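You operate a simulated robot arm through the tools that you are given. There is no shell and no other tool. Be economical: measure what you need, move in short steps, check, and stop when the job is done.

You are at the controls of a simulated robot arm. One attempt, no reset.

JOB
Take the funnel out and stopper both filled flasks.
Fine: stand the funnel in its cup first; push each stopper in till its top sits on the rim.
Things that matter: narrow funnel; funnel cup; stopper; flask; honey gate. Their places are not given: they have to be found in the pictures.

Only the result counts: the job must be done as asked and must still hold three seconds after the hand-in. Knocking over, shifting, dropping, spilling or breaking anything else fails it. Lids that push on must go on centred and level and be pressed home; caps that screw on are set level and turned clockwise until they are tight.

ROBOT AND FRAMES
A 7-joint arm with a two-finger parallel gripper, fixed in place. Base frame: the origin is at the foot of the arm, x ahead of it, y to its left, z up; the work surface is at about z = 80. Lengths are in cm, angles in rad, forces in N, time in s.
Its first joint turns from -2.897 to 2.897 rad. Payload 4.4 kg.
Tool frame: the origin (TCP) lies between the finger pads and is the grasp point; the fingertips stand 2.3 cm ahead of it; z points along the fingers, y is the line along which they close. The gripper opens to 9.4 cm. The fingers are 3.8 cm wide and 1 cm thick; the gripper's body (5.4 by 9.6 cm) begins 3.9 cm behind the TCP.
Orientation is that of the tool frame in the base frame, as a unit quaternion [w, x, y, z]. With the fingers straight down and closing along the base's y, the tool's x points along the base's -x, its y along +y and its z along -z.

CONTROLS
- The arm moves only by the tool jog_arm. Its argument "deltas" is a list of rows, each a list of 7 numbers: the shift along the tool's x, y, z in units of 50 mm (1.0 is 50 mm), then the turn, a rotation vector about the tool's x, y, z in units of 4 degrees (1.0 is 4 degrees), then the closure in counts, from 0 (fully open) to 255 (shut). In form: [[x, y, z, ax, ay, az, fingers], ...]. A call has 1 to 12 rows; each row shifts and turns the commanded pose from where the row before left it, along the tool's axes as they then stand. A call with a number of a shift or a turn outside -1 to 1 is refused whole. Rows are played at 5 a second. More than 5 cm and 0.15 rad between two rows, or a gripper value outside its range, and nothing of the call is played. A pose out of reach is approached as far as the arm can. The call stops where the force on the tool passes 90 N (or 10 N more than at its start, if that is more) or the arm is blocked; 0.2 s more then pass. The fingers move at their own pace (about 7.2 cm/s each) and stop on an object; they squeeze with about 24 N. The grip force told is the motor's: it shows also when the fingers shut on nothing. Time passes only in rows, and 0.2 s behind the last, so rows that do not move let the fingers close. It gives the time, the measured TCP pose, the force on the tool (base axes), the opening and the grip force at its end, in the units of the frame above (readings bear some noise).
- Cameras (640 x 400 px; columns grow to the right, rows downward): "scene" is fixed at [4.29, -49.19, 148.65]; the picture's right is [0.65, -0.76, 0.00], its down [-0.28, -0.24, -0.93] and it looks along [0.71, 0.60, -0.37] (base axes); focal length 365 px, centre (320, 200). "wrist" rides on the gripper at [-3.9, 0, -4.4] in the tool frame; the picture's right is [0.00, -1.00, 0.00], its down [0.97, 0.00, -0.24] and it looks along [0.24, 0.00, 0.97] (tool axes); focal length 218 px, centre (320, 200).
- capture(camera): a new picture of that camera. No time passes.
- probe_pixels(camera, pixels): for up to 12 pixels [column, row] of the newest picture of that camera ("zoom" is the newest enlarged one), the place [x, y, z] in the base frame of the surface seen there, good to about 0.2 cm, but the place of the scene camera against the robot may be out by one fixed shift of up to 1.8 cm in any direction. No time passes.
- close_up(camera, box): a new picture of the part [left, top, right, bottom] of that camera's present view, enlarged. No time passes.
- job_done(): hands the job in; it is judged then, once.

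Go step by step. Measure first, check grasps and placings, and put right what went wrong. The budget is 80 turns and 46 pictures, counting those below and the enlarged ones. Unless the task says otherwise, let go and move clear before handing in, and close with one line.

The tools are called by a JSON object that holds its "api" and its "payload". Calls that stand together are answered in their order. jog_arm: Moves the arm, as the interface text tells. Its arguments: {"type":"object","properties":{"deltas":{"type":"array"}},"required":["deltas"]} The other tools are called the same way: capture (camera) takes a picture; probe_pixels (camera, pixels) gives the place of the surface under pixels of a picture; close_up (camera, box) takes an enlarged picture of a part of a camera's view; job_done () hands the job in.

At the start:

```text
time_s: 0.0
eef_pos: [74.64, 32.57, 122.26]
tool_rot: [0.002, 0.001, 1.0, 0.001]
contact_force: [0.7, 1.0, -0.2]
finger_gap: 9.39
finger_force: 0.0
```

scene: 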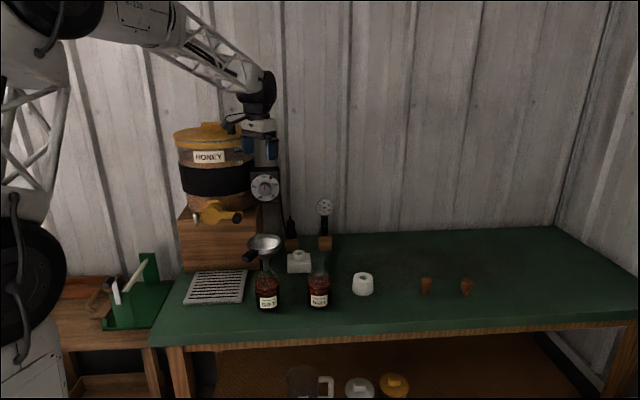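
wrist: 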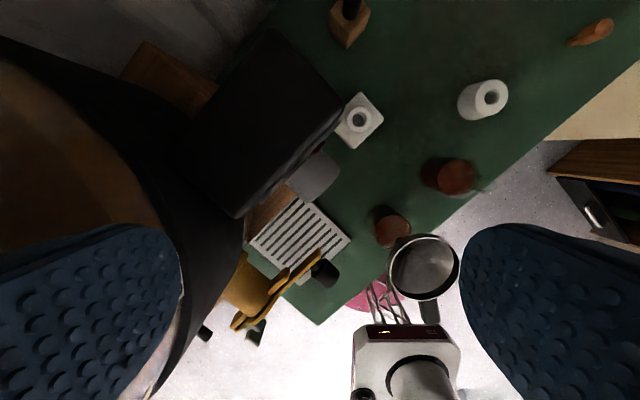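

The scene shows the funnel in the left flask near (264,245), a second flask at (319,285), stoppers at (426,286) and (467,287), and cup candidates at (299,262) and (363,284). I'll enlarge these areas to tell them apart.

{"api": "close_up", "payload": {"camera": "scene", "box": [230, 190, 390, 320]}}

{"api": "close_up", "payload": {"camera": "scene", "box": [380, 250, 500, 325]}}

{"api": "close_up", "payload": {"camera": "wrist", "box": [320, 60, 540, 310]}}

```text
3.08 times, centred on (310, 255) of scene
```

zoom: 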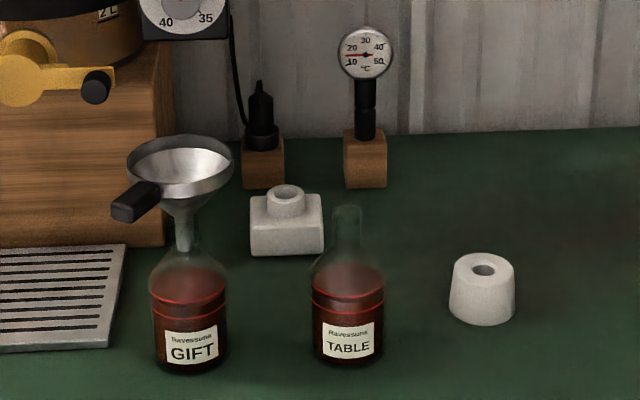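

```text
5.33 times, centred on (440, 288) of scene
```

zoom: 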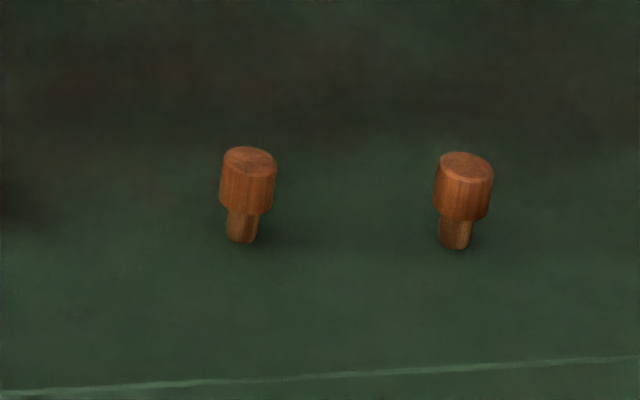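

```text
1.60 times, centred on (430, 185) of wrist
```

zoom: 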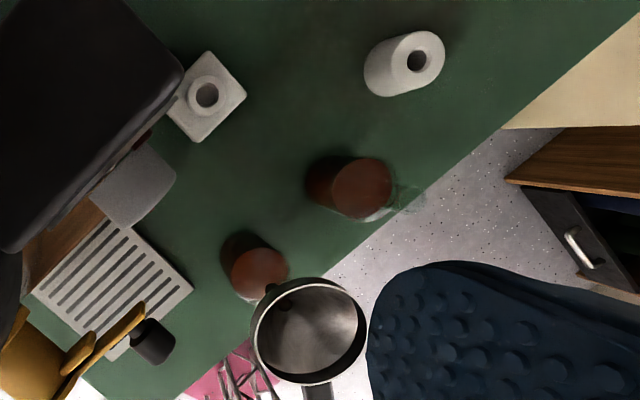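

The zoom shows two cup candidates: a square block with a ring, and a tapered cylinder with a hole. I'll probe the same features in both cameras to measure sizes and find the fixed scene shift.

{"api": "probe_pixels", "payload": {"camera": "wrist", "pixels": [[359, 119], [368, 120], [345, 122], [491, 97], [500, 97], [505, 98], [480, 98], [424, 238], [424, 297], [390, 266], [459, 266], [431, 312]]}}

{"api": "capture", "payload": {"camera": "scene"}}

{"api": "probe_pixels", "payload": {"camera": "scene", "pixels": [[301, 253], [299, 268], [363, 276], [359, 275], [363, 288], [250, 257], [264, 236], [263, 250], [424, 279], [465, 280], [320, 300], [267, 305]]}}

```text
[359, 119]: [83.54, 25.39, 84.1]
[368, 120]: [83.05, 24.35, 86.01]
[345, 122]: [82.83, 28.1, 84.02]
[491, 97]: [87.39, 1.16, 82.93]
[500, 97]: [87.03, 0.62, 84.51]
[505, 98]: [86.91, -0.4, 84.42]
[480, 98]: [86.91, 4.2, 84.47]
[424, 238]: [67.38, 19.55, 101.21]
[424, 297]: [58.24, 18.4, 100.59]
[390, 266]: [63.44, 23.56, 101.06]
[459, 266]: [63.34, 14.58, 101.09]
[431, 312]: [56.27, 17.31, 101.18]
```

```text
40 pictures are left
```

scene: 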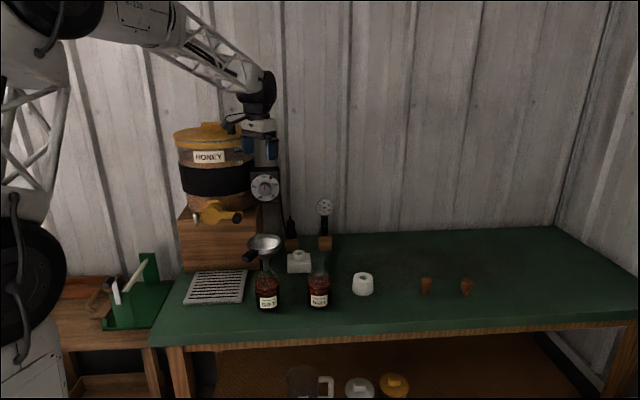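

```text
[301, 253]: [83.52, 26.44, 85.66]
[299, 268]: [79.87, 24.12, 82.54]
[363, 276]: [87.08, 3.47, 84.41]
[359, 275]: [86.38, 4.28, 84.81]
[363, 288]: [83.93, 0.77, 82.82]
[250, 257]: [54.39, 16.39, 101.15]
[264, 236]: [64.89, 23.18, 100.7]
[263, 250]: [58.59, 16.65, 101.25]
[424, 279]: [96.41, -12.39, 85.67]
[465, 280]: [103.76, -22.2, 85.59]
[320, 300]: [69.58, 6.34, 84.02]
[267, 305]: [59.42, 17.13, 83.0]
```

The bowl rim is about 9 cm across, centred near (63, 19, 101), with its handle towards the base, and the scene and wrist probes agree to about 1–2 cm. I'll move the hand towards -y, over the cups and flasks, for a better wrist view.

{"api": "jog_arm", "payload": {"deltas": [[0, -1, 0, 0, 0, 0, 0], [0, -1, 0, 0, 0, 0, 0], [0, -1, 0, 0, 0, 0, 0], [0, -1, 0, 0, 0, 0, 0]]}}

{"api": "capture", "payload": {"camera": "wrist"}}

{"api": "close_up", "payload": {"camera": "scene", "box": [60, 170, 300, 320]}}

```text
time_s: 1.0
eef_pos: [74.56, 12.55, 122.26]
tool_rot: [0.0, -0.001, 1.0, 0.001]
contact_force: [0.3, 0.2, -0.7]
finger_gap: 9.4
finger_force: 0.1
```

```text
39 pictures are left
```

wrist: 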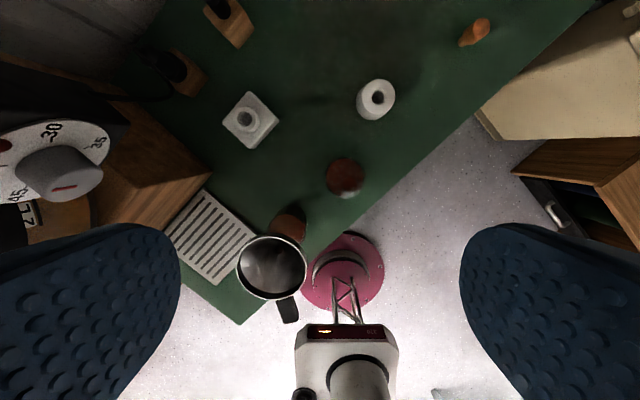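

```text
2.67 times, centred on (180, 245) of scene
```

zoom: 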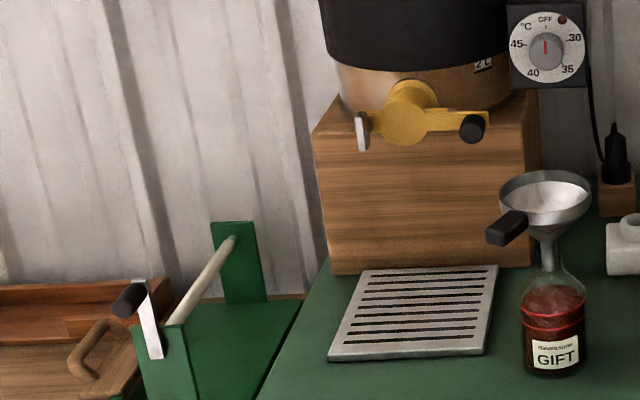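

The gate is closed and clear of the funnel. I'll enlarge the cups, flasks, funnel and stopper in this wrist view and probe them.

{"api": "close_up", "payload": {"camera": "wrist", "box": [210, 60, 410, 210]}}

{"api": "probe_pixels", "payload": {"camera": "wrist", "pixels": [[379, 97], [372, 97], [386, 97], [367, 97], [391, 97], [379, 86], [379, 108], [245, 119], [238, 119], [252, 119], [235, 119], [256, 119]]}}

{"api": "probe_pixels", "payload": {"camera": "wrist", "pixels": [[237, 268], [306, 268], [271, 236], [271, 299], [289, 302], [282, 302], [297, 302], [291, 320], [344, 172], [480, 22], [465, 40], [470, 30]]}}

{"api": "close_up", "payload": {"camera": "wrist", "box": [210, 150, 390, 330]}}

```text
2.67 times, centred on (310, 135) of wrist
```

zoom: 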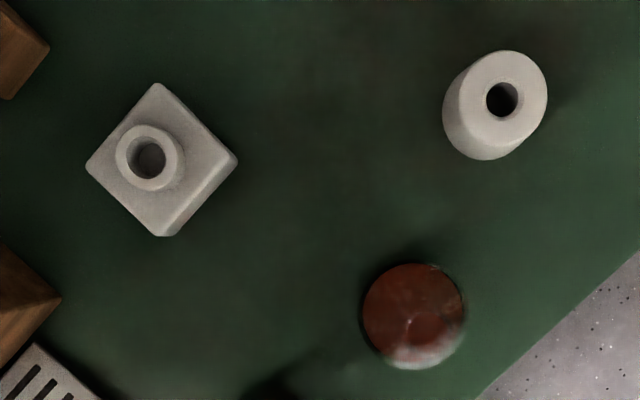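

```text
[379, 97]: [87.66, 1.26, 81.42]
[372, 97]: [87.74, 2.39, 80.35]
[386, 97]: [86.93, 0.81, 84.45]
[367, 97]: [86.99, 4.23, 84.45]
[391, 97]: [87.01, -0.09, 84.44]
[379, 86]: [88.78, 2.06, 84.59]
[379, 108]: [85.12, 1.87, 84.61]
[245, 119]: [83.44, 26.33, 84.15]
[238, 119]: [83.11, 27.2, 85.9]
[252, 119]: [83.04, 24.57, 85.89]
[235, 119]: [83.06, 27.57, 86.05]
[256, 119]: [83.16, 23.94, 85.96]
```

```text
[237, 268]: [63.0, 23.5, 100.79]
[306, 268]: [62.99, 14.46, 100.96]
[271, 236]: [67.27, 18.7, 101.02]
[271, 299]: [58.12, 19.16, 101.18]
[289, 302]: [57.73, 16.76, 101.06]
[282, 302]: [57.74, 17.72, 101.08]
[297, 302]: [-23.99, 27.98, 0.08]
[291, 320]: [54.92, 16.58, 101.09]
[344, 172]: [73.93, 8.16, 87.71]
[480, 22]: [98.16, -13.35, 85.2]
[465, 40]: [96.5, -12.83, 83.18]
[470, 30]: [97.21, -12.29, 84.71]
```

```text
2.22 times, centred on (300, 240) of wrist
```

zoom: 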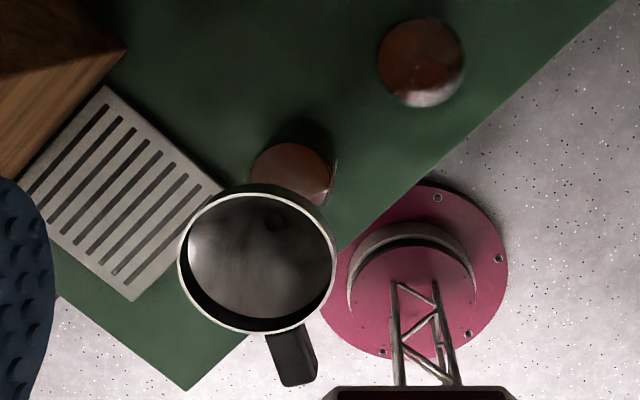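

There is a square block with a shallow ring hole (about 2.6 cm wide, floor near z 84.1) and a cylinder with a deep hole (about 2.2 cm wide, down to about z 80.3). I'll go lower between them and look straight in, and enlarge the funnel stem and block in the scene view.

{"api": "jog_arm", "payload": {"deltas": [[-1, 0, 0.7, 0, 0, 0, 0], [-1, 0, 0.7, 0, 0, 0, 0], [0, 0, 0.7, 0, 0, 0, 0], [0, 0, 0.7, 0, 0, 0, 0]]}}

{"api": "capture", "payload": {"camera": "wrist"}}

{"api": "close_up", "payload": {"camera": "scene", "box": [240, 225, 330, 315]}}

```text
refused: row 1 steps farther than a row can; nothing moved
```

```text
35 pictures are left
```

wrist: 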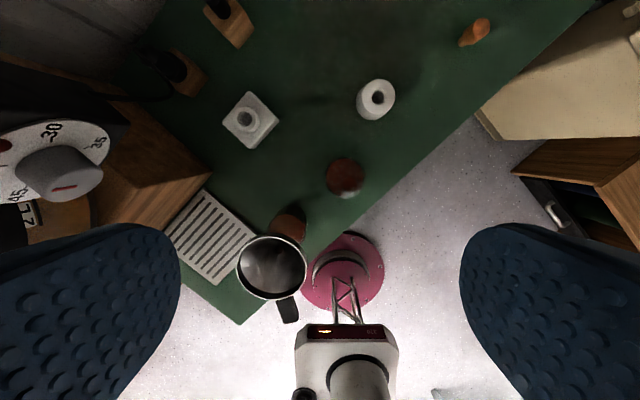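

```text
4.44 times, centred on (285, 270) of scene
```

zoom: 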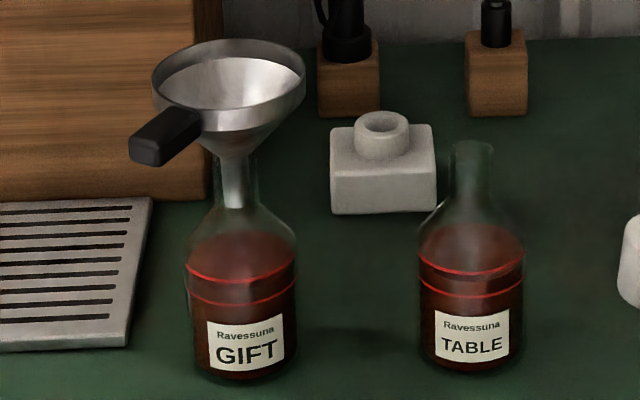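

The stem looks about 1.8 cm wide and about 4 cm long, which suits the deep cylinder hole. The move was refused for its step size, so I'll use smaller rows.

{"api": "jog_arm", "payload": {"deltas": [[-0.8, -0.3, 0, 0, 0, 0, 0], [-0.8, -0.3, 0, 0, 0, 0, 0], [0, 0, 0.9, 0, 0, 0, 0], [0, 0, 0.9, 0, 0, 0, 0], [0, 0, 0.9, 0, 0, 0, 0]]}}

{"api": "capture", "payload": {"camera": "wrist"}}

```text
time_s: 2.2
eef_pos: [82.76, 9.97, 108.77]
tool_rot: [0.002, -0.001, 1.0, 0.001]
contact_force: [-0.1, 1.3, 0.5]
finger_gap: 9.4
finger_force: 0.1
```

```text
33 pictures are left
```

wrist: 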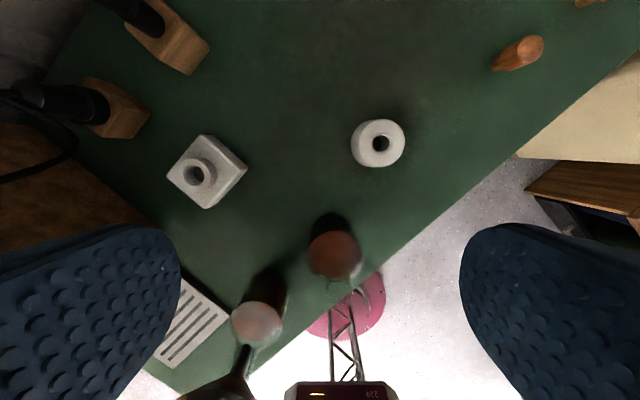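

Both cups are now visible from closer, with holes near (380,142) and (194,174). I'll probe their rims and floors, and also the flasks.

{"api": "probe_pixels", "payload": {"camera": "wrist", "pixels": [[380, 142], [378, 145], [383, 139], [369, 142], [392, 142], [381, 130], [381, 155], [194, 174], [190, 174], [198, 174], [526, 44], [537, 45]]}}

{"api": "close_up", "payload": {"camera": "wrist", "box": [340, 115, 420, 165]}}

{"api": "close_up", "payload": {"camera": "wrist", "box": [160, 200, 400, 400]}}

```text
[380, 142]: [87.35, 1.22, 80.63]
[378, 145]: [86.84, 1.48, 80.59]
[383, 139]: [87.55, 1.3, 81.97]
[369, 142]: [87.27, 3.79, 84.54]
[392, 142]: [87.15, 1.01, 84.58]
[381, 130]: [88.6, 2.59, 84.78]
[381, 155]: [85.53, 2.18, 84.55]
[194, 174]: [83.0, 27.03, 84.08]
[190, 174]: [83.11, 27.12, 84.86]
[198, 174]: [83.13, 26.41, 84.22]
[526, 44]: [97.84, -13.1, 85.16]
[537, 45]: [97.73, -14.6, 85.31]
```

```text
8.00 times, centred on (380, 140) of wrist
```

zoom: 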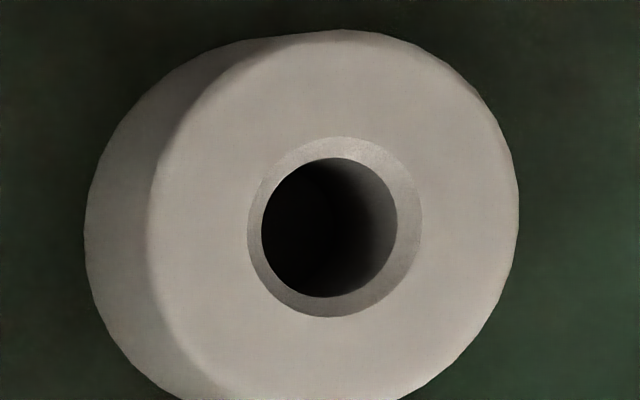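

```text
2.00 times, centred on (280, 300) of wrist
```

zoom: 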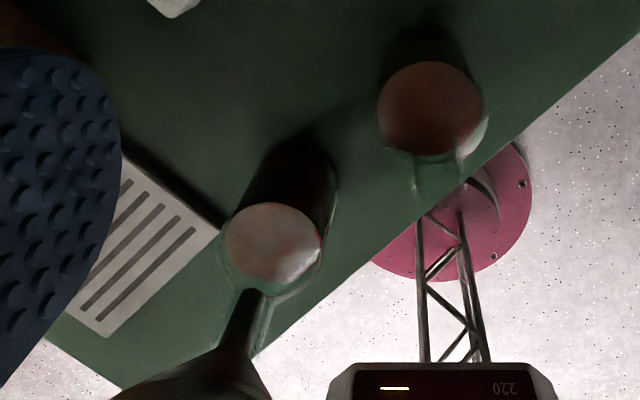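

The cylinder has a chamfered hole, so it is the funnel cup, centred at (87.0, 2.1) with its top at z 84.5. Before going to the funnel handle near (56.5, 17.1), I'll probe the honey gate and flask necks for clearance.

{"api": "probe_pixels", "payload": {"camera": "scene", "pixels": [[240, 217], [222, 212], [202, 222], [207, 213], [319, 259], [315, 262], [247, 259], [247, 263], [253, 252], [264, 265], [245, 257], [318, 257]]}}

```text
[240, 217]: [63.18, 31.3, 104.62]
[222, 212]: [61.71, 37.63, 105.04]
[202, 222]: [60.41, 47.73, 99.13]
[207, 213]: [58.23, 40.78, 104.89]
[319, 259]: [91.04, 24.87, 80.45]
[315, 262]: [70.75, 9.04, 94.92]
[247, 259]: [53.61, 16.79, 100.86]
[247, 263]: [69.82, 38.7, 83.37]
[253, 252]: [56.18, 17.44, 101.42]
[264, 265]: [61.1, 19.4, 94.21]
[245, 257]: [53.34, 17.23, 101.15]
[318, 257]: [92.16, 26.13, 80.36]
```

The gate is at y ≥ 30, clear of the hand's path. I'll move above the handle and turn the tool about -17° so the fingers close across it.

{"api": "jog_arm", "payload": {"deltas": [[0, 0, -0.7, 0, 0, 0, 0], [0.877, 0.2367, 0, 0, 0, 0, 0], [0.877, 0.2367, 0, 0, 0, 0, 0], [0.877, 0.2367, 0, 0, 0, 0, 0], [0.877, 0.2367, 0, 0, 0, 0, 0], [0.877, 0.2367, 0, 0, 0, 0, 0], [0.877, 0.2367, 0, 0, 0, 0, 0], [0, 0, 0, 0, 0, -1, 0], [0, 0, 0, 0, 0, -1, 0], [0, 0, 0, 0, 0, -1, 0], [0, 0, 0, 0, 0, -1, 0], [0, 0, 0, 0, 0, -0.2, 0]]}}

{"api": "capture", "payload": {"camera": "wrist"}}

```text
time_s: 4.8
eef_pos: [56.21, 16.66, 112.12]
tool_rot: [0.0, -0.146, 0.989, 0.0]
contact_force: [-0.5, 0.0, 0.3]
finger_gap: 9.42
finger_force: 0.0
```

```text
30 pictures are left
```

wrist: 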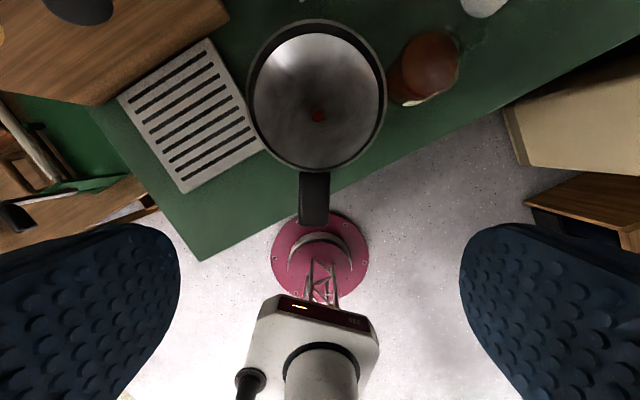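

The handle spans columns 300–329 and rows 172–226, aligned with the tool and about 0.4 cm off towards +tool y. I'll correct that, descend to z ≈ 100 and close.

{"api": "jog_arm", "payload": {"deltas": [[0, 0.08, 0, 0, 0, 0, 0], [0, 0, 0.8, 0, 0, 0, 0], [0, 0, 0.8, 0, 0, 0, 0], [0, 0, 0.8, 0, 0, 0, 0], [0, 0, 0, 0, 0, 0, 0]]}}

{"api": "capture", "payload": {"camera": "wrist"}}

{"api": "close_up", "payload": {"camera": "scene", "box": [220, 220, 300, 280]}}

```text
time_s: 6.0
eef_pos: [56.12, 17.4, 100.23]
tool_rot: [0.0, -0.147, 0.989, 0.0]
contact_force: [-0.1, -0.1, 0.7]
finger_gap: 9.38
finger_force: 0.0
```

```text
29 pictures are left
```

wrist: 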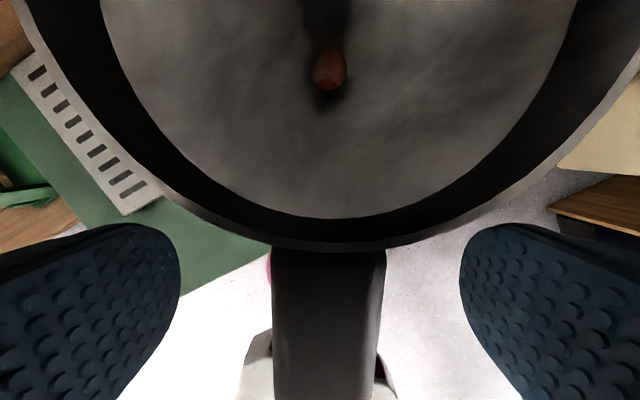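

```text
6.67 times, centred on (260, 250) of scene
```

zoom: 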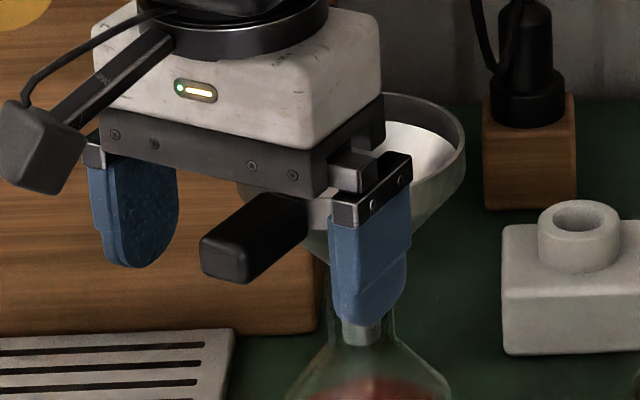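

The handle sits between the fingers with its centre at column 328, about 0.15 cm off. I'll trim that and close the grip.

{"api": "jog_arm", "payload": {"deltas": [[0, -0.033, 0, 0, 0, 0, 0], [0, 0, 0, 0, 0, 0, 120], [0, 0, 0, 0, 0, 0, 190], [0, 0, 0, 0, 0, 0, 255], [0, 0, 0, 0, 0, 0, 255], [0, 0, 0, 0, 0, 0, 255]]}}

```text
time_s: 7.4
eef_pos: [56.32, 16.98, 100.16]
tool_rot: [0.001, -0.146, 0.989, 0.001]
contact_force: [-0.5, 0.6, 0.0]
finger_gap: 2.36
finger_force: 24.0
```

The fingers hold the handle with a 2.36 cm gap and negligible side force. I'll lift straight up and check.

{"api": "jog_arm", "payload": {"deltas": [[0, 0, -0.2, 0, 0, 0, 255], [0, 0, -0.4, 0, 0, 0, 255], [0, 0, -0.5, 0, 0, 0, 255], [0, 0, -0.5, 0, 0, 0, 255], [0, 0, -0.5, 0, 0, 0, 255], [0, 0, -0.5, 0, 0, 0, 255]]}}

{"api": "close_up", "payload": {"camera": "scene", "box": [220, 200, 340, 320]}}

```text
time_s: 8.8
eef_pos: [56.11, 17.01, 113.23]
tool_rot: [0.001, -0.146, 0.989, 0.0]
contact_force: [0.4, 0.4, -0.8]
finger_gap: 2.37
finger_force: 24.4
```

```text
3.33 times, centred on (280, 260) of scene
```

zoom: 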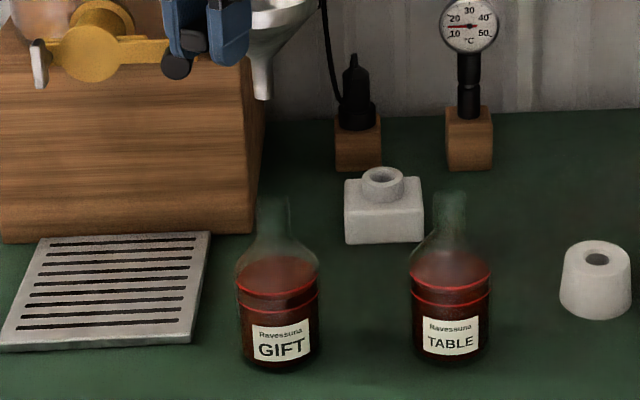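

The funnel came out level and both flasks still stand. I'll carry it over the cup (TCP to about 80.5, 0.2), staying high.

{"api": "jog_arm", "payload": {"deltas": [[-0.528, -0.662, 0, 0, 0, 0, 255], [-0.528, -0.662, 0, 0, 0, 0, 255], [-0.528, -0.662, 0, 0, 0, 0, 255], [-0.528, -0.662, 0, 0, 0, 0, 255], [-0.528, -0.662, 0, 0, 0, 0, 255], [-0.528, -0.662, 0, 0, 0, 0, 255], [-0.528, -0.662, 0, 0, 0, 0, 255], [0, 0, 0, 0, 0, 0, 255]]}}

{"api": "close_up", "payload": {"camera": "scene", "box": [300, 190, 440, 310]}}

{"api": "capture", "payload": {"camera": "wrist"}}

```text
time_s: 10.6
eef_pos: [80.69, 0.04, 113.2]
tool_rot: [0.001, -0.146, 0.989, 0.0]
contact_force: [0.3, -1.1, -0.9]
finger_gap: 2.37
finger_force: 23.5
```

```text
3.33 times, centred on (370, 250) of scene
```

zoom: 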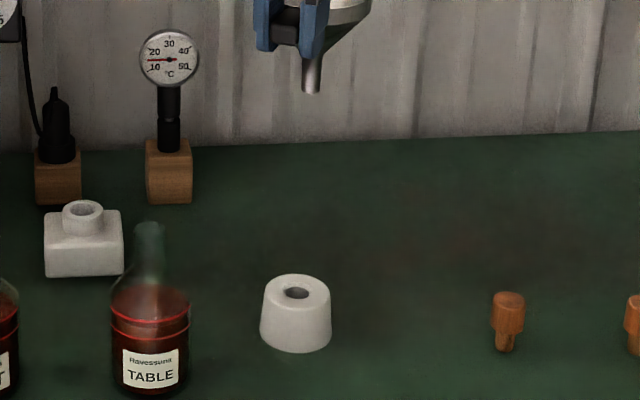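

```text
25 pictures are left
```

wrist: 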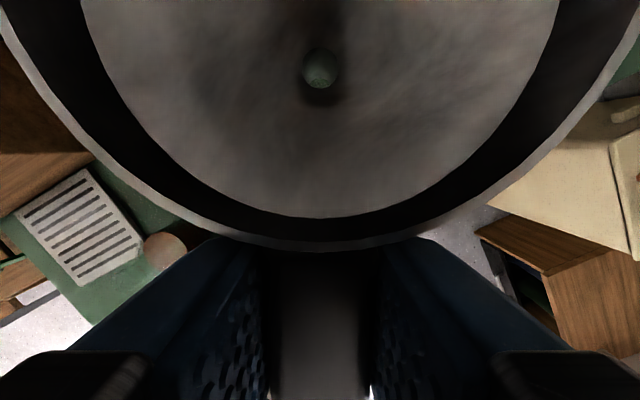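

The stem tip is at zoom (312,90) and the cup hole at (296,293). I'll probe both in the scene camera, where a relative comparison cancels its shift.

{"api": "probe_pixels", "payload": {"camera": "scene", "pixels": [[367.7, 200], [367.7, 210], [367.7, 214], [367.7, 216], [366, 212], [369.5, 212], [352, 276], [373, 276], [363, 272.5], [363, 281], [359, 278], [367, 278]]}}

{"api": "probe_pixels", "payload": {"camera": "wrist", "pixels": [[320, 60], [320, 68], [320, 80], [320, 216], [320, 248]]}}

```text
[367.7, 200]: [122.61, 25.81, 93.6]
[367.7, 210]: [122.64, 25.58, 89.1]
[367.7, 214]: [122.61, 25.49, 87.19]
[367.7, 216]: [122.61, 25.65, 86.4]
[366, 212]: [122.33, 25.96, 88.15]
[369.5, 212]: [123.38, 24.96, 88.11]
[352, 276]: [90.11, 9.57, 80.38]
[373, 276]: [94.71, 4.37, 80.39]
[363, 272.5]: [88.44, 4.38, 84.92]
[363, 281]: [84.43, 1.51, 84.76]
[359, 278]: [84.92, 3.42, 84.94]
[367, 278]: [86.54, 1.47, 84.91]
```

```text
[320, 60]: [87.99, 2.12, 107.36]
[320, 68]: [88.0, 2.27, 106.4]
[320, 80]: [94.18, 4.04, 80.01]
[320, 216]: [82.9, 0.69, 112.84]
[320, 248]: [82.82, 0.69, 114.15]
```

The scene probe used an older picture, so I'll probe a fresh zoom of that region instead.

{"api": "close_up", "payload": {"camera": "scene", "box": [310, 180, 430, 300]}}

{"api": "probe_pixels", "payload": {"camera": "zoom", "pixels": [[312, 124], [308, 120], [318, 120], [312, 105], [307, 105], [319, 105], [296, 308], [266, 320], [327, 320], [296, 340], [280, 325], [312, 325]]}}

```text
3.33 times, centred on (370, 240) of scene
```

zoom: 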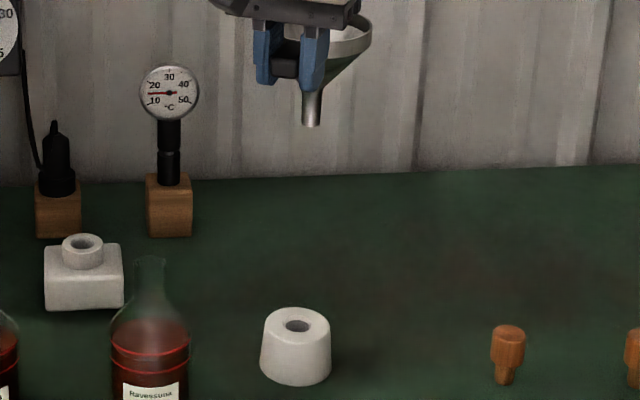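

```text
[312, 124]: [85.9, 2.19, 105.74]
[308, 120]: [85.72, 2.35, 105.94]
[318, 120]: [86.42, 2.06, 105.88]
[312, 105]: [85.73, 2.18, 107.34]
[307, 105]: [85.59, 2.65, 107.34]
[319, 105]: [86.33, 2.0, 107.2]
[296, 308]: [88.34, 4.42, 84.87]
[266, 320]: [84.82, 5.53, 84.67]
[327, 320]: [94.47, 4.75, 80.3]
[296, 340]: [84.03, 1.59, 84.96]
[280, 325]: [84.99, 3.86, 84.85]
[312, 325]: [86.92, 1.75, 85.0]
```

Relative to the hole, the stem is about 0.4 cm too far in +x. I'll correct that, lower until the tip is just over the cup, and look again.

{"api": "jog_arm", "payload": {"deltas": [[0.063, 0.034, 0, 0, 0, 0, 255], [0, 0, 0.8, 0, 0, 0, 255], [0, 0, 0.8, 0, 0, 0, 255], [0, 0, 0.8, 0, 0, 0, 255], [0, 0, 0.8, 0, 0, 0, 255], [0, 0, 0.5, 0, 0, 0, 255], [0, 0, 0, 0, 0, 0, 255]]}}

{"api": "close_up", "payload": {"camera": "scene", "box": [332, 230, 396, 300]}}

```text
time_s: 12.2
eef_pos: [80.28, 0.52, 94.63]
tool_rot: [0.001, -0.147, 0.989, 0.0]
contact_force: [0.8, 0.7, -1.3]
finger_gap: 2.36
finger_force: 24.4
```

```text
5.71 times, centred on (364, 265) of scene
```

zoom: 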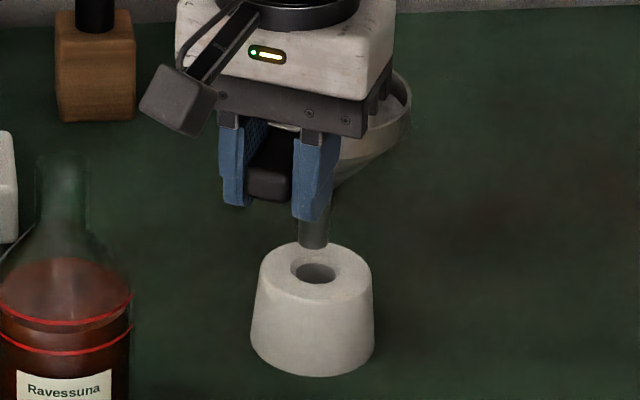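

Laterally the stem (column 313) matches the hole (column 316). I'll probe the tip and rim to check the fore-aft alignment.

{"api": "probe_pixels", "payload": {"camera": "zoom", "pixels": [[313, 246], [313, 240], [313, 232], [305, 240], [321, 240], [313, 224], [316, 258], [316, 293], [280, 275], [350, 275], [316, 245], [316, 300]]}}

```text
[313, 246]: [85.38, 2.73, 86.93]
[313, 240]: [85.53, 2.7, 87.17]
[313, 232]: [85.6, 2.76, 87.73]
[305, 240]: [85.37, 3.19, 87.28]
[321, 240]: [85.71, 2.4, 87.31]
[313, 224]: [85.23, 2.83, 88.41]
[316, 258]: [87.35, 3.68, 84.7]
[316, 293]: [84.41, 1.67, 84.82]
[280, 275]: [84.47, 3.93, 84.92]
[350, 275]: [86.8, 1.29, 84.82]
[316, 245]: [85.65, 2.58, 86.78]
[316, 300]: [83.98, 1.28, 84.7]
```

Combining both estimates, the stem is about 0.35 cm too far in +y. I'll shift it and lower 2.5 cm slowly, watching the force.

{"api": "jog_arm", "payload": {"deltas": [[0.013, -0.071, 0, 0, 0, 0, 255], [0, 0, 0, 0, 0, 0, 255], [0, 0, 0.15, 0, 0, 0, 255], [0, 0, 0.15, 0, 0, 0, 255], [0, 0, 0.1, 0, 0, 0, 255], [0, 0, 0.1, 0, 0, 0, 255], [0, 0, 0, 0, 0, 0, 255]]}}

{"api": "close_up", "payload": {"camera": "scene", "box": [332, 230, 396, 300]}}

```text
time_s: 13.8
eef_pos: [80.38, 0.01, 92.17]
tool_rot: [0.0, -0.146, 0.989, 0.0]
contact_force: [-0.1, 0.2, -0.2]
finger_gap: 2.36
finger_force: 23.9
```

```text
5.71 times, centred on (364, 265) of scene
```

zoom: 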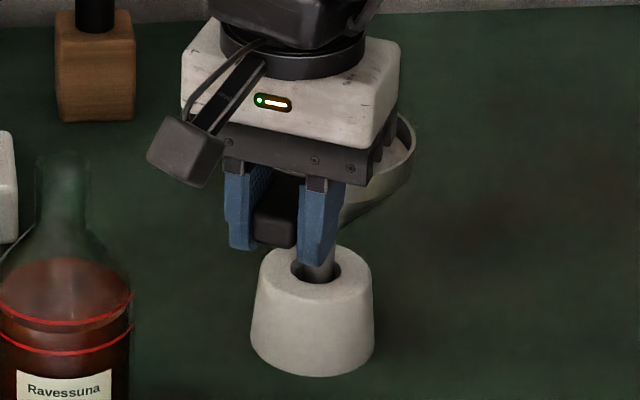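

The stem tip is at the hole with no contact force. I'll keep lowering in small steps.

{"api": "jog_arm", "payload": {"deltas": [[0, 0, 0.1, 0, 0, 0, 255], [0, 0, 0.1, 0, 0, 0, 255], [0, 0, 0.1, 0, 0, 0, 255], [0, 0, 0, 0, 0, 0, 255]]}}

{"api": "close_up", "payload": {"camera": "scene", "box": [332, 230, 396, 300]}}

```text
time_s: 14.8
eef_pos: [80.42, 0.01, 90.7]
tool_rot: [0.0, -0.146, 0.989, 0.0]
contact_force: [1.6, 2.6, 0.0]
finger_gap: 2.36
finger_force: 24.1
```

```text
5.71 times, centred on (364, 265) of scene
```

zoom: 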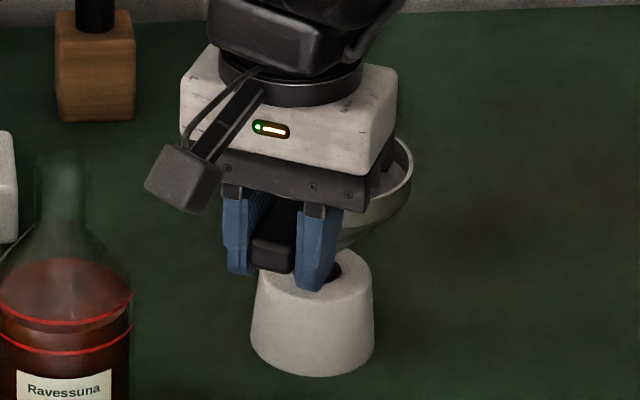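

The stem is about 1 cm in, with a small side force in (+x, +y). I'll ease that way and continue down.

{"api": "jog_arm", "payload": {"deltas": [[-0.023, 0.022, 0, 0, 0, 0, 255], [0, 0, 0.1, 0, 0, 0, 255], [0, 0, 0.1, 0, 0, 0, 255], [0, 0, 0.1, 0, 0, 0, 255], [0, 0, 0, 0, 0, 0, 255]]}}

```text
time_s: 16.0
eef_pos: [80.45, -0.0, 89.46]
tool_rot: [0.001, -0.146, 0.989, -0.001]
contact_force: [3.5, 3.5, 4.0]
finger_gap: 2.36
finger_force: 24.2
```

Contact is building at (3.5, 3.5, 4) N with TCP z 89.5. I'll look from both cameras before going further.

{"api": "close_up", "payload": {"camera": "scene", "box": [332, 230, 396, 300]}}

{"api": "capture", "payload": {"camera": "wrist"}}

```text
5.71 times, centred on (364, 265) of scene
```

zoom: 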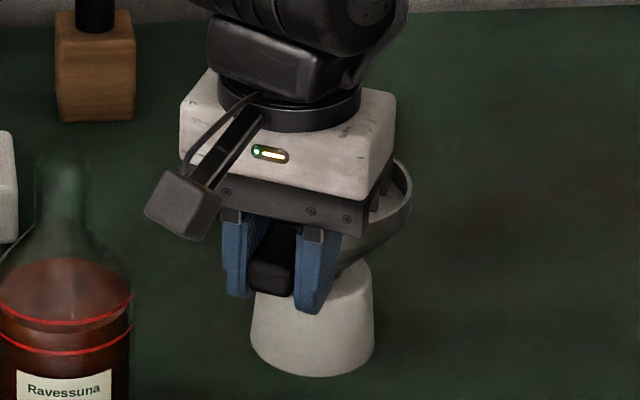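

```text
19 pictures are left
```

wrist: 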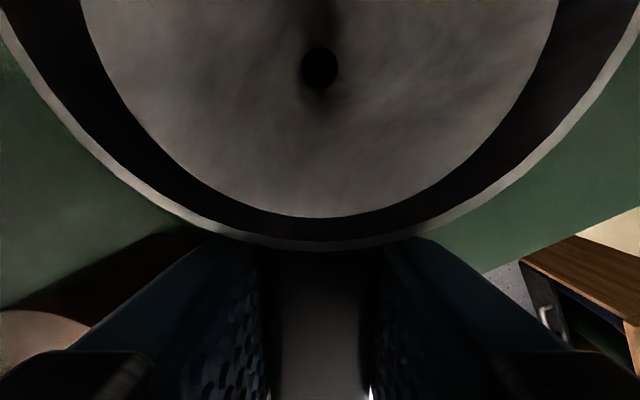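

The funnel is level in the grip and the cup hasn't moved. I'll ease another 0.2 cm towards (+x, +y) to relieve the side force, then check.

{"api": "jog_arm", "payload": {"deltas": [[-0.035, 0.02, 0, 0, 0, 0, 255], [0, 0, 0, 0, 0, 0, 255]]}}

```text
time_s: 16.6
eef_pos: [80.43, 0.11, 89.14]
tool_rot: [0.0, -0.146, 0.989, 0.001]
contact_force: [-2.8, -2.2, 1.8]
finger_gap: 2.39
finger_force: 24.0
```

The side force has reversed slightly. I'll go back half that amount and lower a little more.

{"api": "jog_arm", "payload": {"deltas": [[0.015, -0.009, 0, 0, 0, 0, 255], [0, 0, 0.06, 0, 0, 0, 255], [0, 0, 0.06, 0, 0, 0, 255], [0, 0, 0, 0, 0, 0, 255]]}}

```text
time_s: 17.6
eef_pos: [80.54, 0.24, 88.74]
tool_rot: [0.002, -0.146, 0.989, 0.0]
contact_force: [-6.8, -0.8, 13.7]
finger_gap: 2.35
finger_force: 23.8
```

An upward 13.7 N at z ≈ 88.8 matches the expected seating height. I'll back off 1 mm, open and check that the funnel stands.

{"api": "jog_arm", "payload": {"deltas": [[0, 0, -0.02, 0, 0, 0, 255], [0, 0, 0, 0, 0, 0, 200], [0, 0, 0, 0, 0, 0, 150], [0, 0, 0, 0, 0, 0, 60], [0, 0, 0, 0, 0, 0, 0], [0, 0, 0, 0, 0, 0, 0]]}}

{"api": "capture", "payload": {"camera": "wrist"}}

```text
time_s: 19.0
eef_pos: [80.6, 0.14, 88.78]
tool_rot: [0.001, -0.146, 0.989, 0.0]
contact_force: [0.0, 0.9, -0.8]
finger_gap: 9.41
finger_force: 0.0
```

```text
18 pictures are left
```

wrist: 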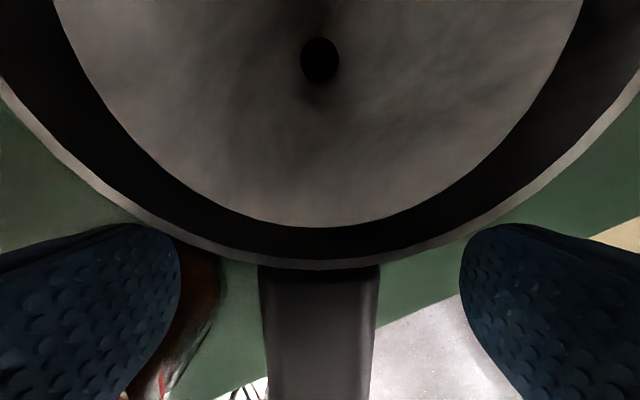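

The funnel stands free in the cup and the fingers are clear of it. I'll rise straight up and move over towards the stoppers.

{"api": "jog_arm", "payload": {"deltas": [[0, 0, -0.5, 0, 0, 0, 0], [0, 0, -0.8, 0, 0, 0, 0], [0, 0, -0.9, 0, 0, 0, 0], [0, 0, -0.9, 0, 0, 0, 0], [0, 0, -0.9, 0, 0, 0, 0], [0.02, -0.83, 0, 0, 0, 0, 0], [0.02, -0.83, 0, 0, 0, 0, 0], [0.02, -0.83, 0, 0, 0, 0, 0], [0.02, -0.83, 0, 0, 0, 0, 0]]}}

{"api": "jog_arm", "payload": {"deltas": [[0, 0, 0, 0, 0, 1, 0], [0, 0, 0, 0, 0, 1, 0], [0, 0, 0, 0, 0, 1, 0], [0, 0, 0, 0, 0, 1, 0], [0, 0, 0, 0, 0, 1, 0], [0, 0, 0, 0, 0, 1, 0], [0, 0, 0, 0, 0, 0.2, 0]]}}

{"api": "capture", "payload": {"camera": "wrist"}}

{"api": "capture", "payload": {"camera": "scene"}}

```text
time_s: 21.0
eef_pos: [84.79, -15.78, 108.74]
tool_rot: [0.001, -0.146, 0.989, 0.0]
contact_force: [-0.6, 0.0, 0.4]
finger_gap: 9.38
finger_force: 0.0
```

```text
time_s: 22.6
eef_pos: [84.79, -15.94, 108.61]
tool_rot: [0.001, 0.071, 0.997, 0.001]
contact_force: [0.0, -0.6, 0.4]
finger_gap: 9.41
finger_force: 0.1
```

```text
17 pictures are left
```

wrist: 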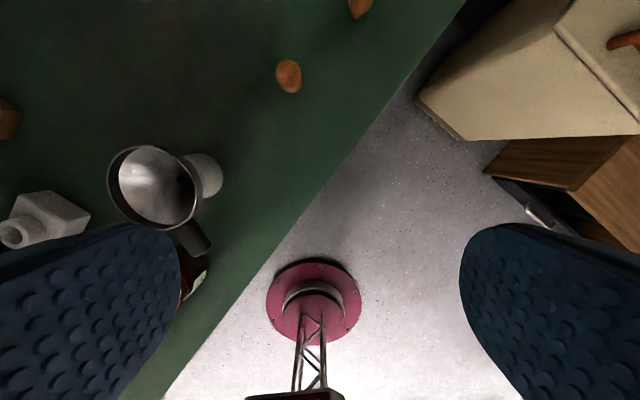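

```text
16 pictures are left
```

scene: 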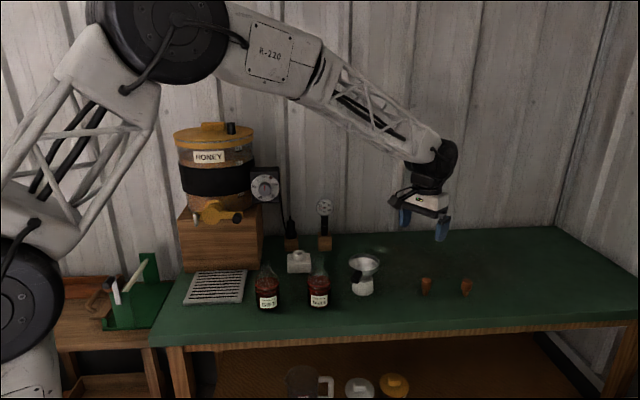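

The funnel stands well in its cup, and the stoppers show at wrist (289,76) and (358,5). I'll probe them.

{"api": "probe_pixels", "payload": {"camera": "wrist", "pixels": [[289, 70], [289, 61], [289, 76], [278, 72], [299, 72], [289, 84], [358, 2], [368, 2], [352, 2], [356, 12]]}}

{"api": "close_up", "payload": {"camera": "wrist", "box": [260, 0, 380, 100]}}

{"api": "close_up", "payload": {"camera": "scene", "box": [235, 240, 335, 315]}}

```text
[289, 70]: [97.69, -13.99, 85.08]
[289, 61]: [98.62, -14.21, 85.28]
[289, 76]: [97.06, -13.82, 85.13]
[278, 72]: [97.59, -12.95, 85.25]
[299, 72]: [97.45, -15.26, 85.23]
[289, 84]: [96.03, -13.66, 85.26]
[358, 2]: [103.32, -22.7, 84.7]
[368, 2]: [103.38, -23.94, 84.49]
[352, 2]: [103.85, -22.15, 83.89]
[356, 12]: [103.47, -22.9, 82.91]
```

```text
4.00 times, centred on (320, 50) of wrist
```

zoom: 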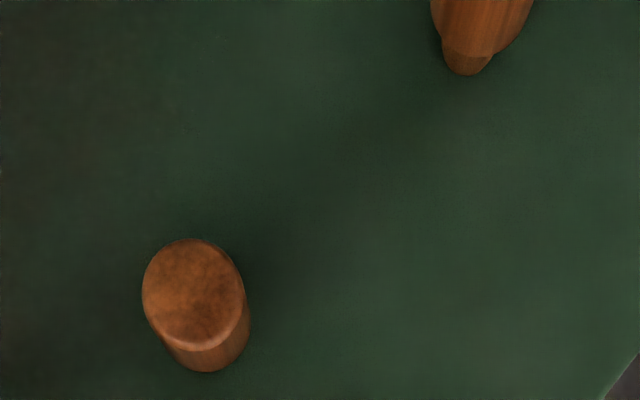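

```text
5.33 times, centred on (285, 278) of scene
```

zoom: 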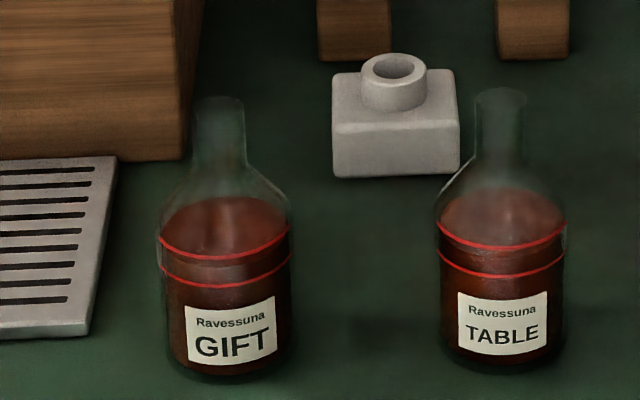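

Stopper 1's top centre is at about (97.4, -14.0, 85.2), and stopper 2 is near (104.7, -23.5). Next I'll probe the flask necks in the current scene zoom.

{"api": "probe_pixels", "payload": {"camera": "zoom", "pixels": [[218, 106], [200, 115], [208, 125], [218, 125], [230, 125], [240, 115], [480, 105], [490, 115], [502, 115], [514, 115], [522, 105], [502, 97]]}}

{"api": "probe_pixels", "payload": {"camera": "zoom", "pixels": [[225, 350], [170, 350], [285, 350], [502, 345], [445, 345], [560, 345], [225, 374], [502, 367], [218, 98], [502, 90], [195, 104], [242, 104]]}}

```text
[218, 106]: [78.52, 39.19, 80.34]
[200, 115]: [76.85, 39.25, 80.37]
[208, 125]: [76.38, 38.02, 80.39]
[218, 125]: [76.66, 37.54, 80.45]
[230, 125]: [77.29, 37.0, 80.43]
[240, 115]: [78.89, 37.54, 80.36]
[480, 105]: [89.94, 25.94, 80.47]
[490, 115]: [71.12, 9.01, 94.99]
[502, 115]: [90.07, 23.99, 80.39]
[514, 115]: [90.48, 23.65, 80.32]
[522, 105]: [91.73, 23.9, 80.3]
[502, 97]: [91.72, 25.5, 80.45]
```

```text
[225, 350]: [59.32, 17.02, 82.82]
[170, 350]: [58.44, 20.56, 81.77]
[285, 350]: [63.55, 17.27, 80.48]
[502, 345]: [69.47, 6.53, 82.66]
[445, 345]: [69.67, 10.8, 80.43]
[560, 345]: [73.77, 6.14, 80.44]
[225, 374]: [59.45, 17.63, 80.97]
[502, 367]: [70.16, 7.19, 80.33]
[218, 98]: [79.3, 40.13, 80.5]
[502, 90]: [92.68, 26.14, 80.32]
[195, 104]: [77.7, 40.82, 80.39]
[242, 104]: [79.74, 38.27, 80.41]
```

GIFT's mouth is at about (62.8, 19.05) and TABLE's at about (73.2, 8.3), with rims near z 95.6. I'll approach stopper 1, leaning the hand 20° outward because it is at the edge of reach.

{"api": "jog_arm", "payload": {"deltas": [[-0.408, 0.185, 0.635, 0, 0, 0, 0], [-0.408, 0.185, 0.635, 0, 0, 0, 0], [-0.408, 0.185, 0.635, 0, 0, 0, 0], [-0.408, 0.185, 0.635, 0, 0, 0, 0], [0, 0, 0, 0, -1, 0, 0], [0, 0, 0, 0, -1, 0, 0], [0, 0, 0, 0, -1, 0, 0], [0, 0, 0, 0, -1, 0, 0], [0, 0, 0, 0, -1, 0, 0], [0, 0, 0, 0, 0, 0, 0]]}}

{"api": "capture", "payload": {"camera": "wrist"}}

```text
time_s: 24.8
eef_pos: [93.61, -13.43, 96.0]
tool_rot: [0.174, 0.067, 0.982, -0.011]
contact_force: [0.1, -1.1, 0.2]
finger_gap: 9.42
finger_force: 0.0
```

```text
13 pictures are left
```

wrist: 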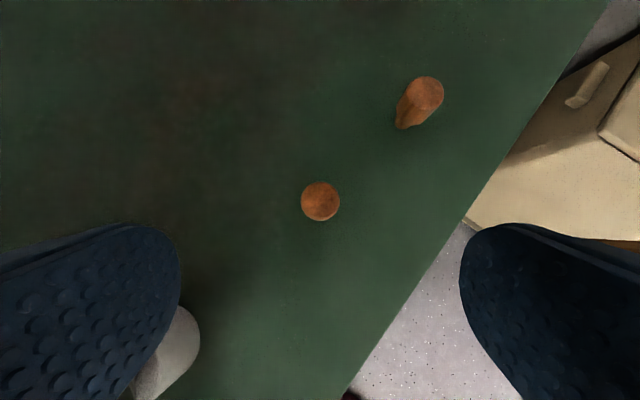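

Stopper 1 is at (320,201), right on the tool axis, and stopper 2's top is now visible at (426,92). I'll probe both tops.

{"api": "probe_pixels", "payload": {"camera": "wrist", "pixels": [[320, 201], [303, 201], [337, 201], [320, 185], [320, 217], [426, 92], [412, 92], [440, 92], [426, 79], [426, 104]]}}

```text
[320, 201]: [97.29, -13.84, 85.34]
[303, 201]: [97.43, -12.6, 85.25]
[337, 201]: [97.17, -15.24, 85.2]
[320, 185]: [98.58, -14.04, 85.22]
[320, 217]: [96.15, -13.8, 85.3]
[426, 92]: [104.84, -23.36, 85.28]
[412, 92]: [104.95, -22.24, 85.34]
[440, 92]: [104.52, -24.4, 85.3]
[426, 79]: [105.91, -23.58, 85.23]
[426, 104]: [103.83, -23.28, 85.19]
```

Stopper 1 is centred at (97.35, -13.93), top at 85.25. I'll descend along the tool axis to z ≈ 84.7 and close.

{"api": "jog_arm", "payload": {"deltas": [[0.064, 0, 0.8, 0, 0, 0, 0], [0, 0, 0.8, 0, 0, 0, 0], [0, 0, 0.78, 0, 0, 0, 0], [0, 0, 0, 0, 0, 0, 0], [0, 0, 0, 0, 0, 0, 120], [0, 0, 0, 0, 0, 0, 180], [0, 0, 0, 0, 0, 0, 255], [0, 0, 0, 0, 0, 0, 255], [0, 0, 0, 0, 0, 0, 255]]}}

```text
time_s: 26.8
eef_pos: [97.1, -13.94, 84.72]
tool_rot: [0.174, 0.068, 0.982, -0.011]
contact_force: [0.1, -0.1, 0.2]
finger_gap: 2.8
finger_force: 23.8
```

Stopper 1 is gripped at 2.8 cm. I'll lift straight up and carry it over the TABLE flask at about z 106.

{"api": "jog_arm", "payload": {"deltas": [[-0.291, 0, -0.8, 0, 0, 0, 255], [-0.291, 0, -0.8, 0, 0, 0, 255], [-0.291, 0, -0.8, 0, 0, 0, 255], [-0.291, 0, -0.8, 0, 0, 0, 255], [-0.291, 0, -0.8, 0, 0, 0, 255], [0.727, 0.532, -0.2646, 0, 0, 0, 255], [0.727, 0.532, -0.2646, 0, 0, 0, 255], [0.727, 0.532, -0.2646, 0, 0, 0, 255], [0.727, 0.532, -0.2646, 0, 0, 0, 255], [0.727, 0.532, -0.2646, 0, 0, 0, 255], [0.727, 0.532, -0.2646, 0, 0, 0, 255], [0.727, 0.532, -0.2646, 0, 0, 0, 255]]}}

{"api": "close_up", "payload": {"camera": "scene", "box": [270, 200, 370, 310]}}

```text
time_s: 29.4
eef_pos: [72.92, 8.29, 105.74]
tool_rot: [0.174, 0.068, 0.982, -0.012]
contact_force: [0.4, 0.6, -0.8]
finger_gap: 2.79
finger_force: 24.4
```

```text
3.64 times, centred on (320, 255) of scene
```

zoom: 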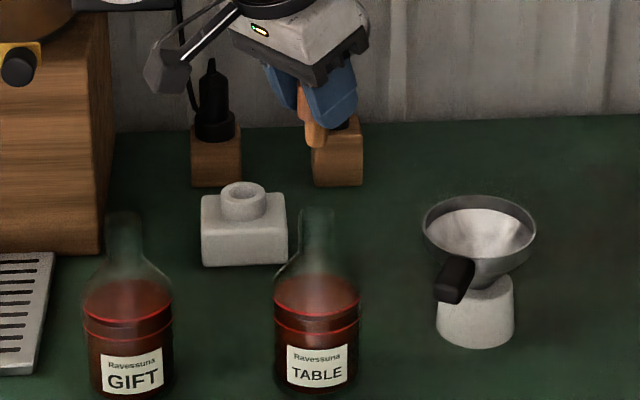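

The stub at zoom column 316 lines up with the TABLE neck at column 316. I'll lower 4 cm and look again for the fore-aft alignment.

{"api": "jog_arm", "payload": {"deltas": [[0.137, 0, 0.376, 0, 0, 0, 255], [0.137, 0, 0.376, 0, 0, 0, 255], [0, 0, 0, 0, 0, 0, 255]]}}

{"api": "close_up", "payload": {"camera": "scene", "box": [290, 220, 350, 290]}}

```text
time_s: 30.2
eef_pos: [72.9, 8.31, 101.82]
tool_rot: [0.174, 0.07, 0.982, -0.011]
contact_force: [-0.4, -0.4, -0.7]
finger_gap: 2.81
finger_force: 24.3
```

```text
5.71 times, centred on (320, 255) of scene
```

zoom: 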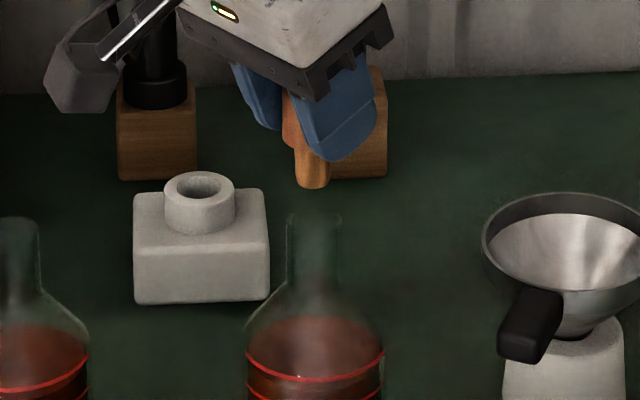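

Stub (column 313) and neck (column 314) agree, and the liquid-disc centre from the wrist view, about (72.9–73.2, 8.2), fits the stopper axis at (73.15, 8.27). I'll lower slowly, watching the force.

{"api": "jog_arm", "payload": {"deltas": [[0.0171, 0, 0.047, 0, 0, 0, 255], [0.0171, 0, 0.047, 0, 0, 0, 255], [0.0171, 0, 0.047, 0, 0, 0, 255], [0.0171, 0, 0.047, 0, 0, 0, 255], [0.0171, 0, 0.047, 0, 0, 0, 255], [0.0171, 0, 0.047, 0, 0, 0, 255], [0.0171, 0, 0.047, 0, 0, 0, 255], [0, 0, 0, 0, 0, 0, 255]]}}

{"api": "close_up", "payload": {"camera": "scene", "box": [290, 220, 350, 290]}}

```text
time_s: 32.0
eef_pos: [72.8, 8.43, 100.04]
tool_rot: [0.174, 0.069, 0.982, -0.011]
contact_force: [1.1, -0.4, 0.4]
finger_gap: 2.8
finger_force: 24.1
```

```text
5.71 times, centred on (320, 255) of scene
```

zoom: 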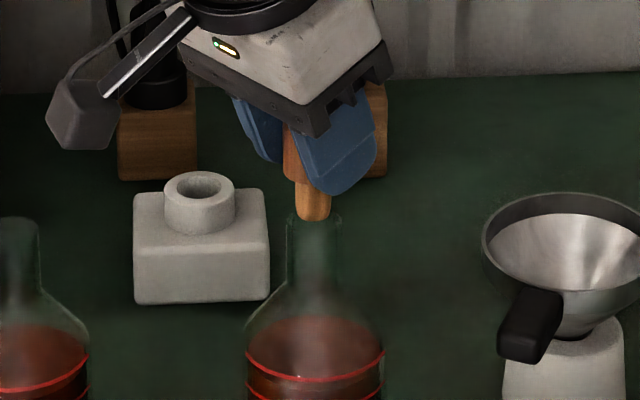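

The stub tip is at the mouth with no contact yet. I'll lower another 1 cm.

{"api": "jog_arm", "payload": {"deltas": [[0.0137, 0, 0.0376, 0, 0, 0, 255], [0.0137, 0, 0.0376, 0, 0, 0, 255], [0.0137, 0, 0.0376, 0, 0, 0, 255], [0.0137, 0, 0.0376, 0, 0, 0, 255], [0.0137, 0, 0.0376, 0, 0, 0, 255], [0, 0, 0, 0, 0, 0, 255]]}}

```text
time_s: 33.4
eef_pos: [72.89, 8.28, 99.06]
tool_rot: [0.174, 0.068, 0.982, -0.011]
contact_force: [0.0, 0.5, 0.3]
finger_gap: 2.8
finger_force: 24.0
```

Still no contact with the tip about 1 cm below the rim, so it has entered the neck. I'll go down in small steps until it seats.

{"api": "jog_arm", "payload": {"deltas": [[0.0137, 0, 0.0376, 0, 0, 0, 255], [0.0137, 0, 0.0376, 0, 0, 0, 255], [0.0137, 0, 0.0376, 0, 0, 0, 255], [0, 0, 0, 0, 0, 0, 255]]}}

{"api": "close_up", "payload": {"camera": "scene", "box": [290, 220, 350, 290]}}

```text
time_s: 34.4
eef_pos: [72.9, 8.31, 98.52]
tool_rot: [0.174, 0.068, 0.982, -0.011]
contact_force: [0.1, -0.3, 0.5]
finger_gap: 2.81
finger_force: 24.1
```

```text
5.71 times, centred on (320, 255) of scene
```

zoom: 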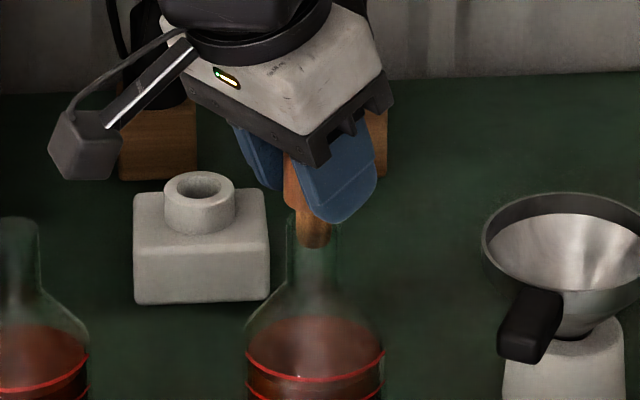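

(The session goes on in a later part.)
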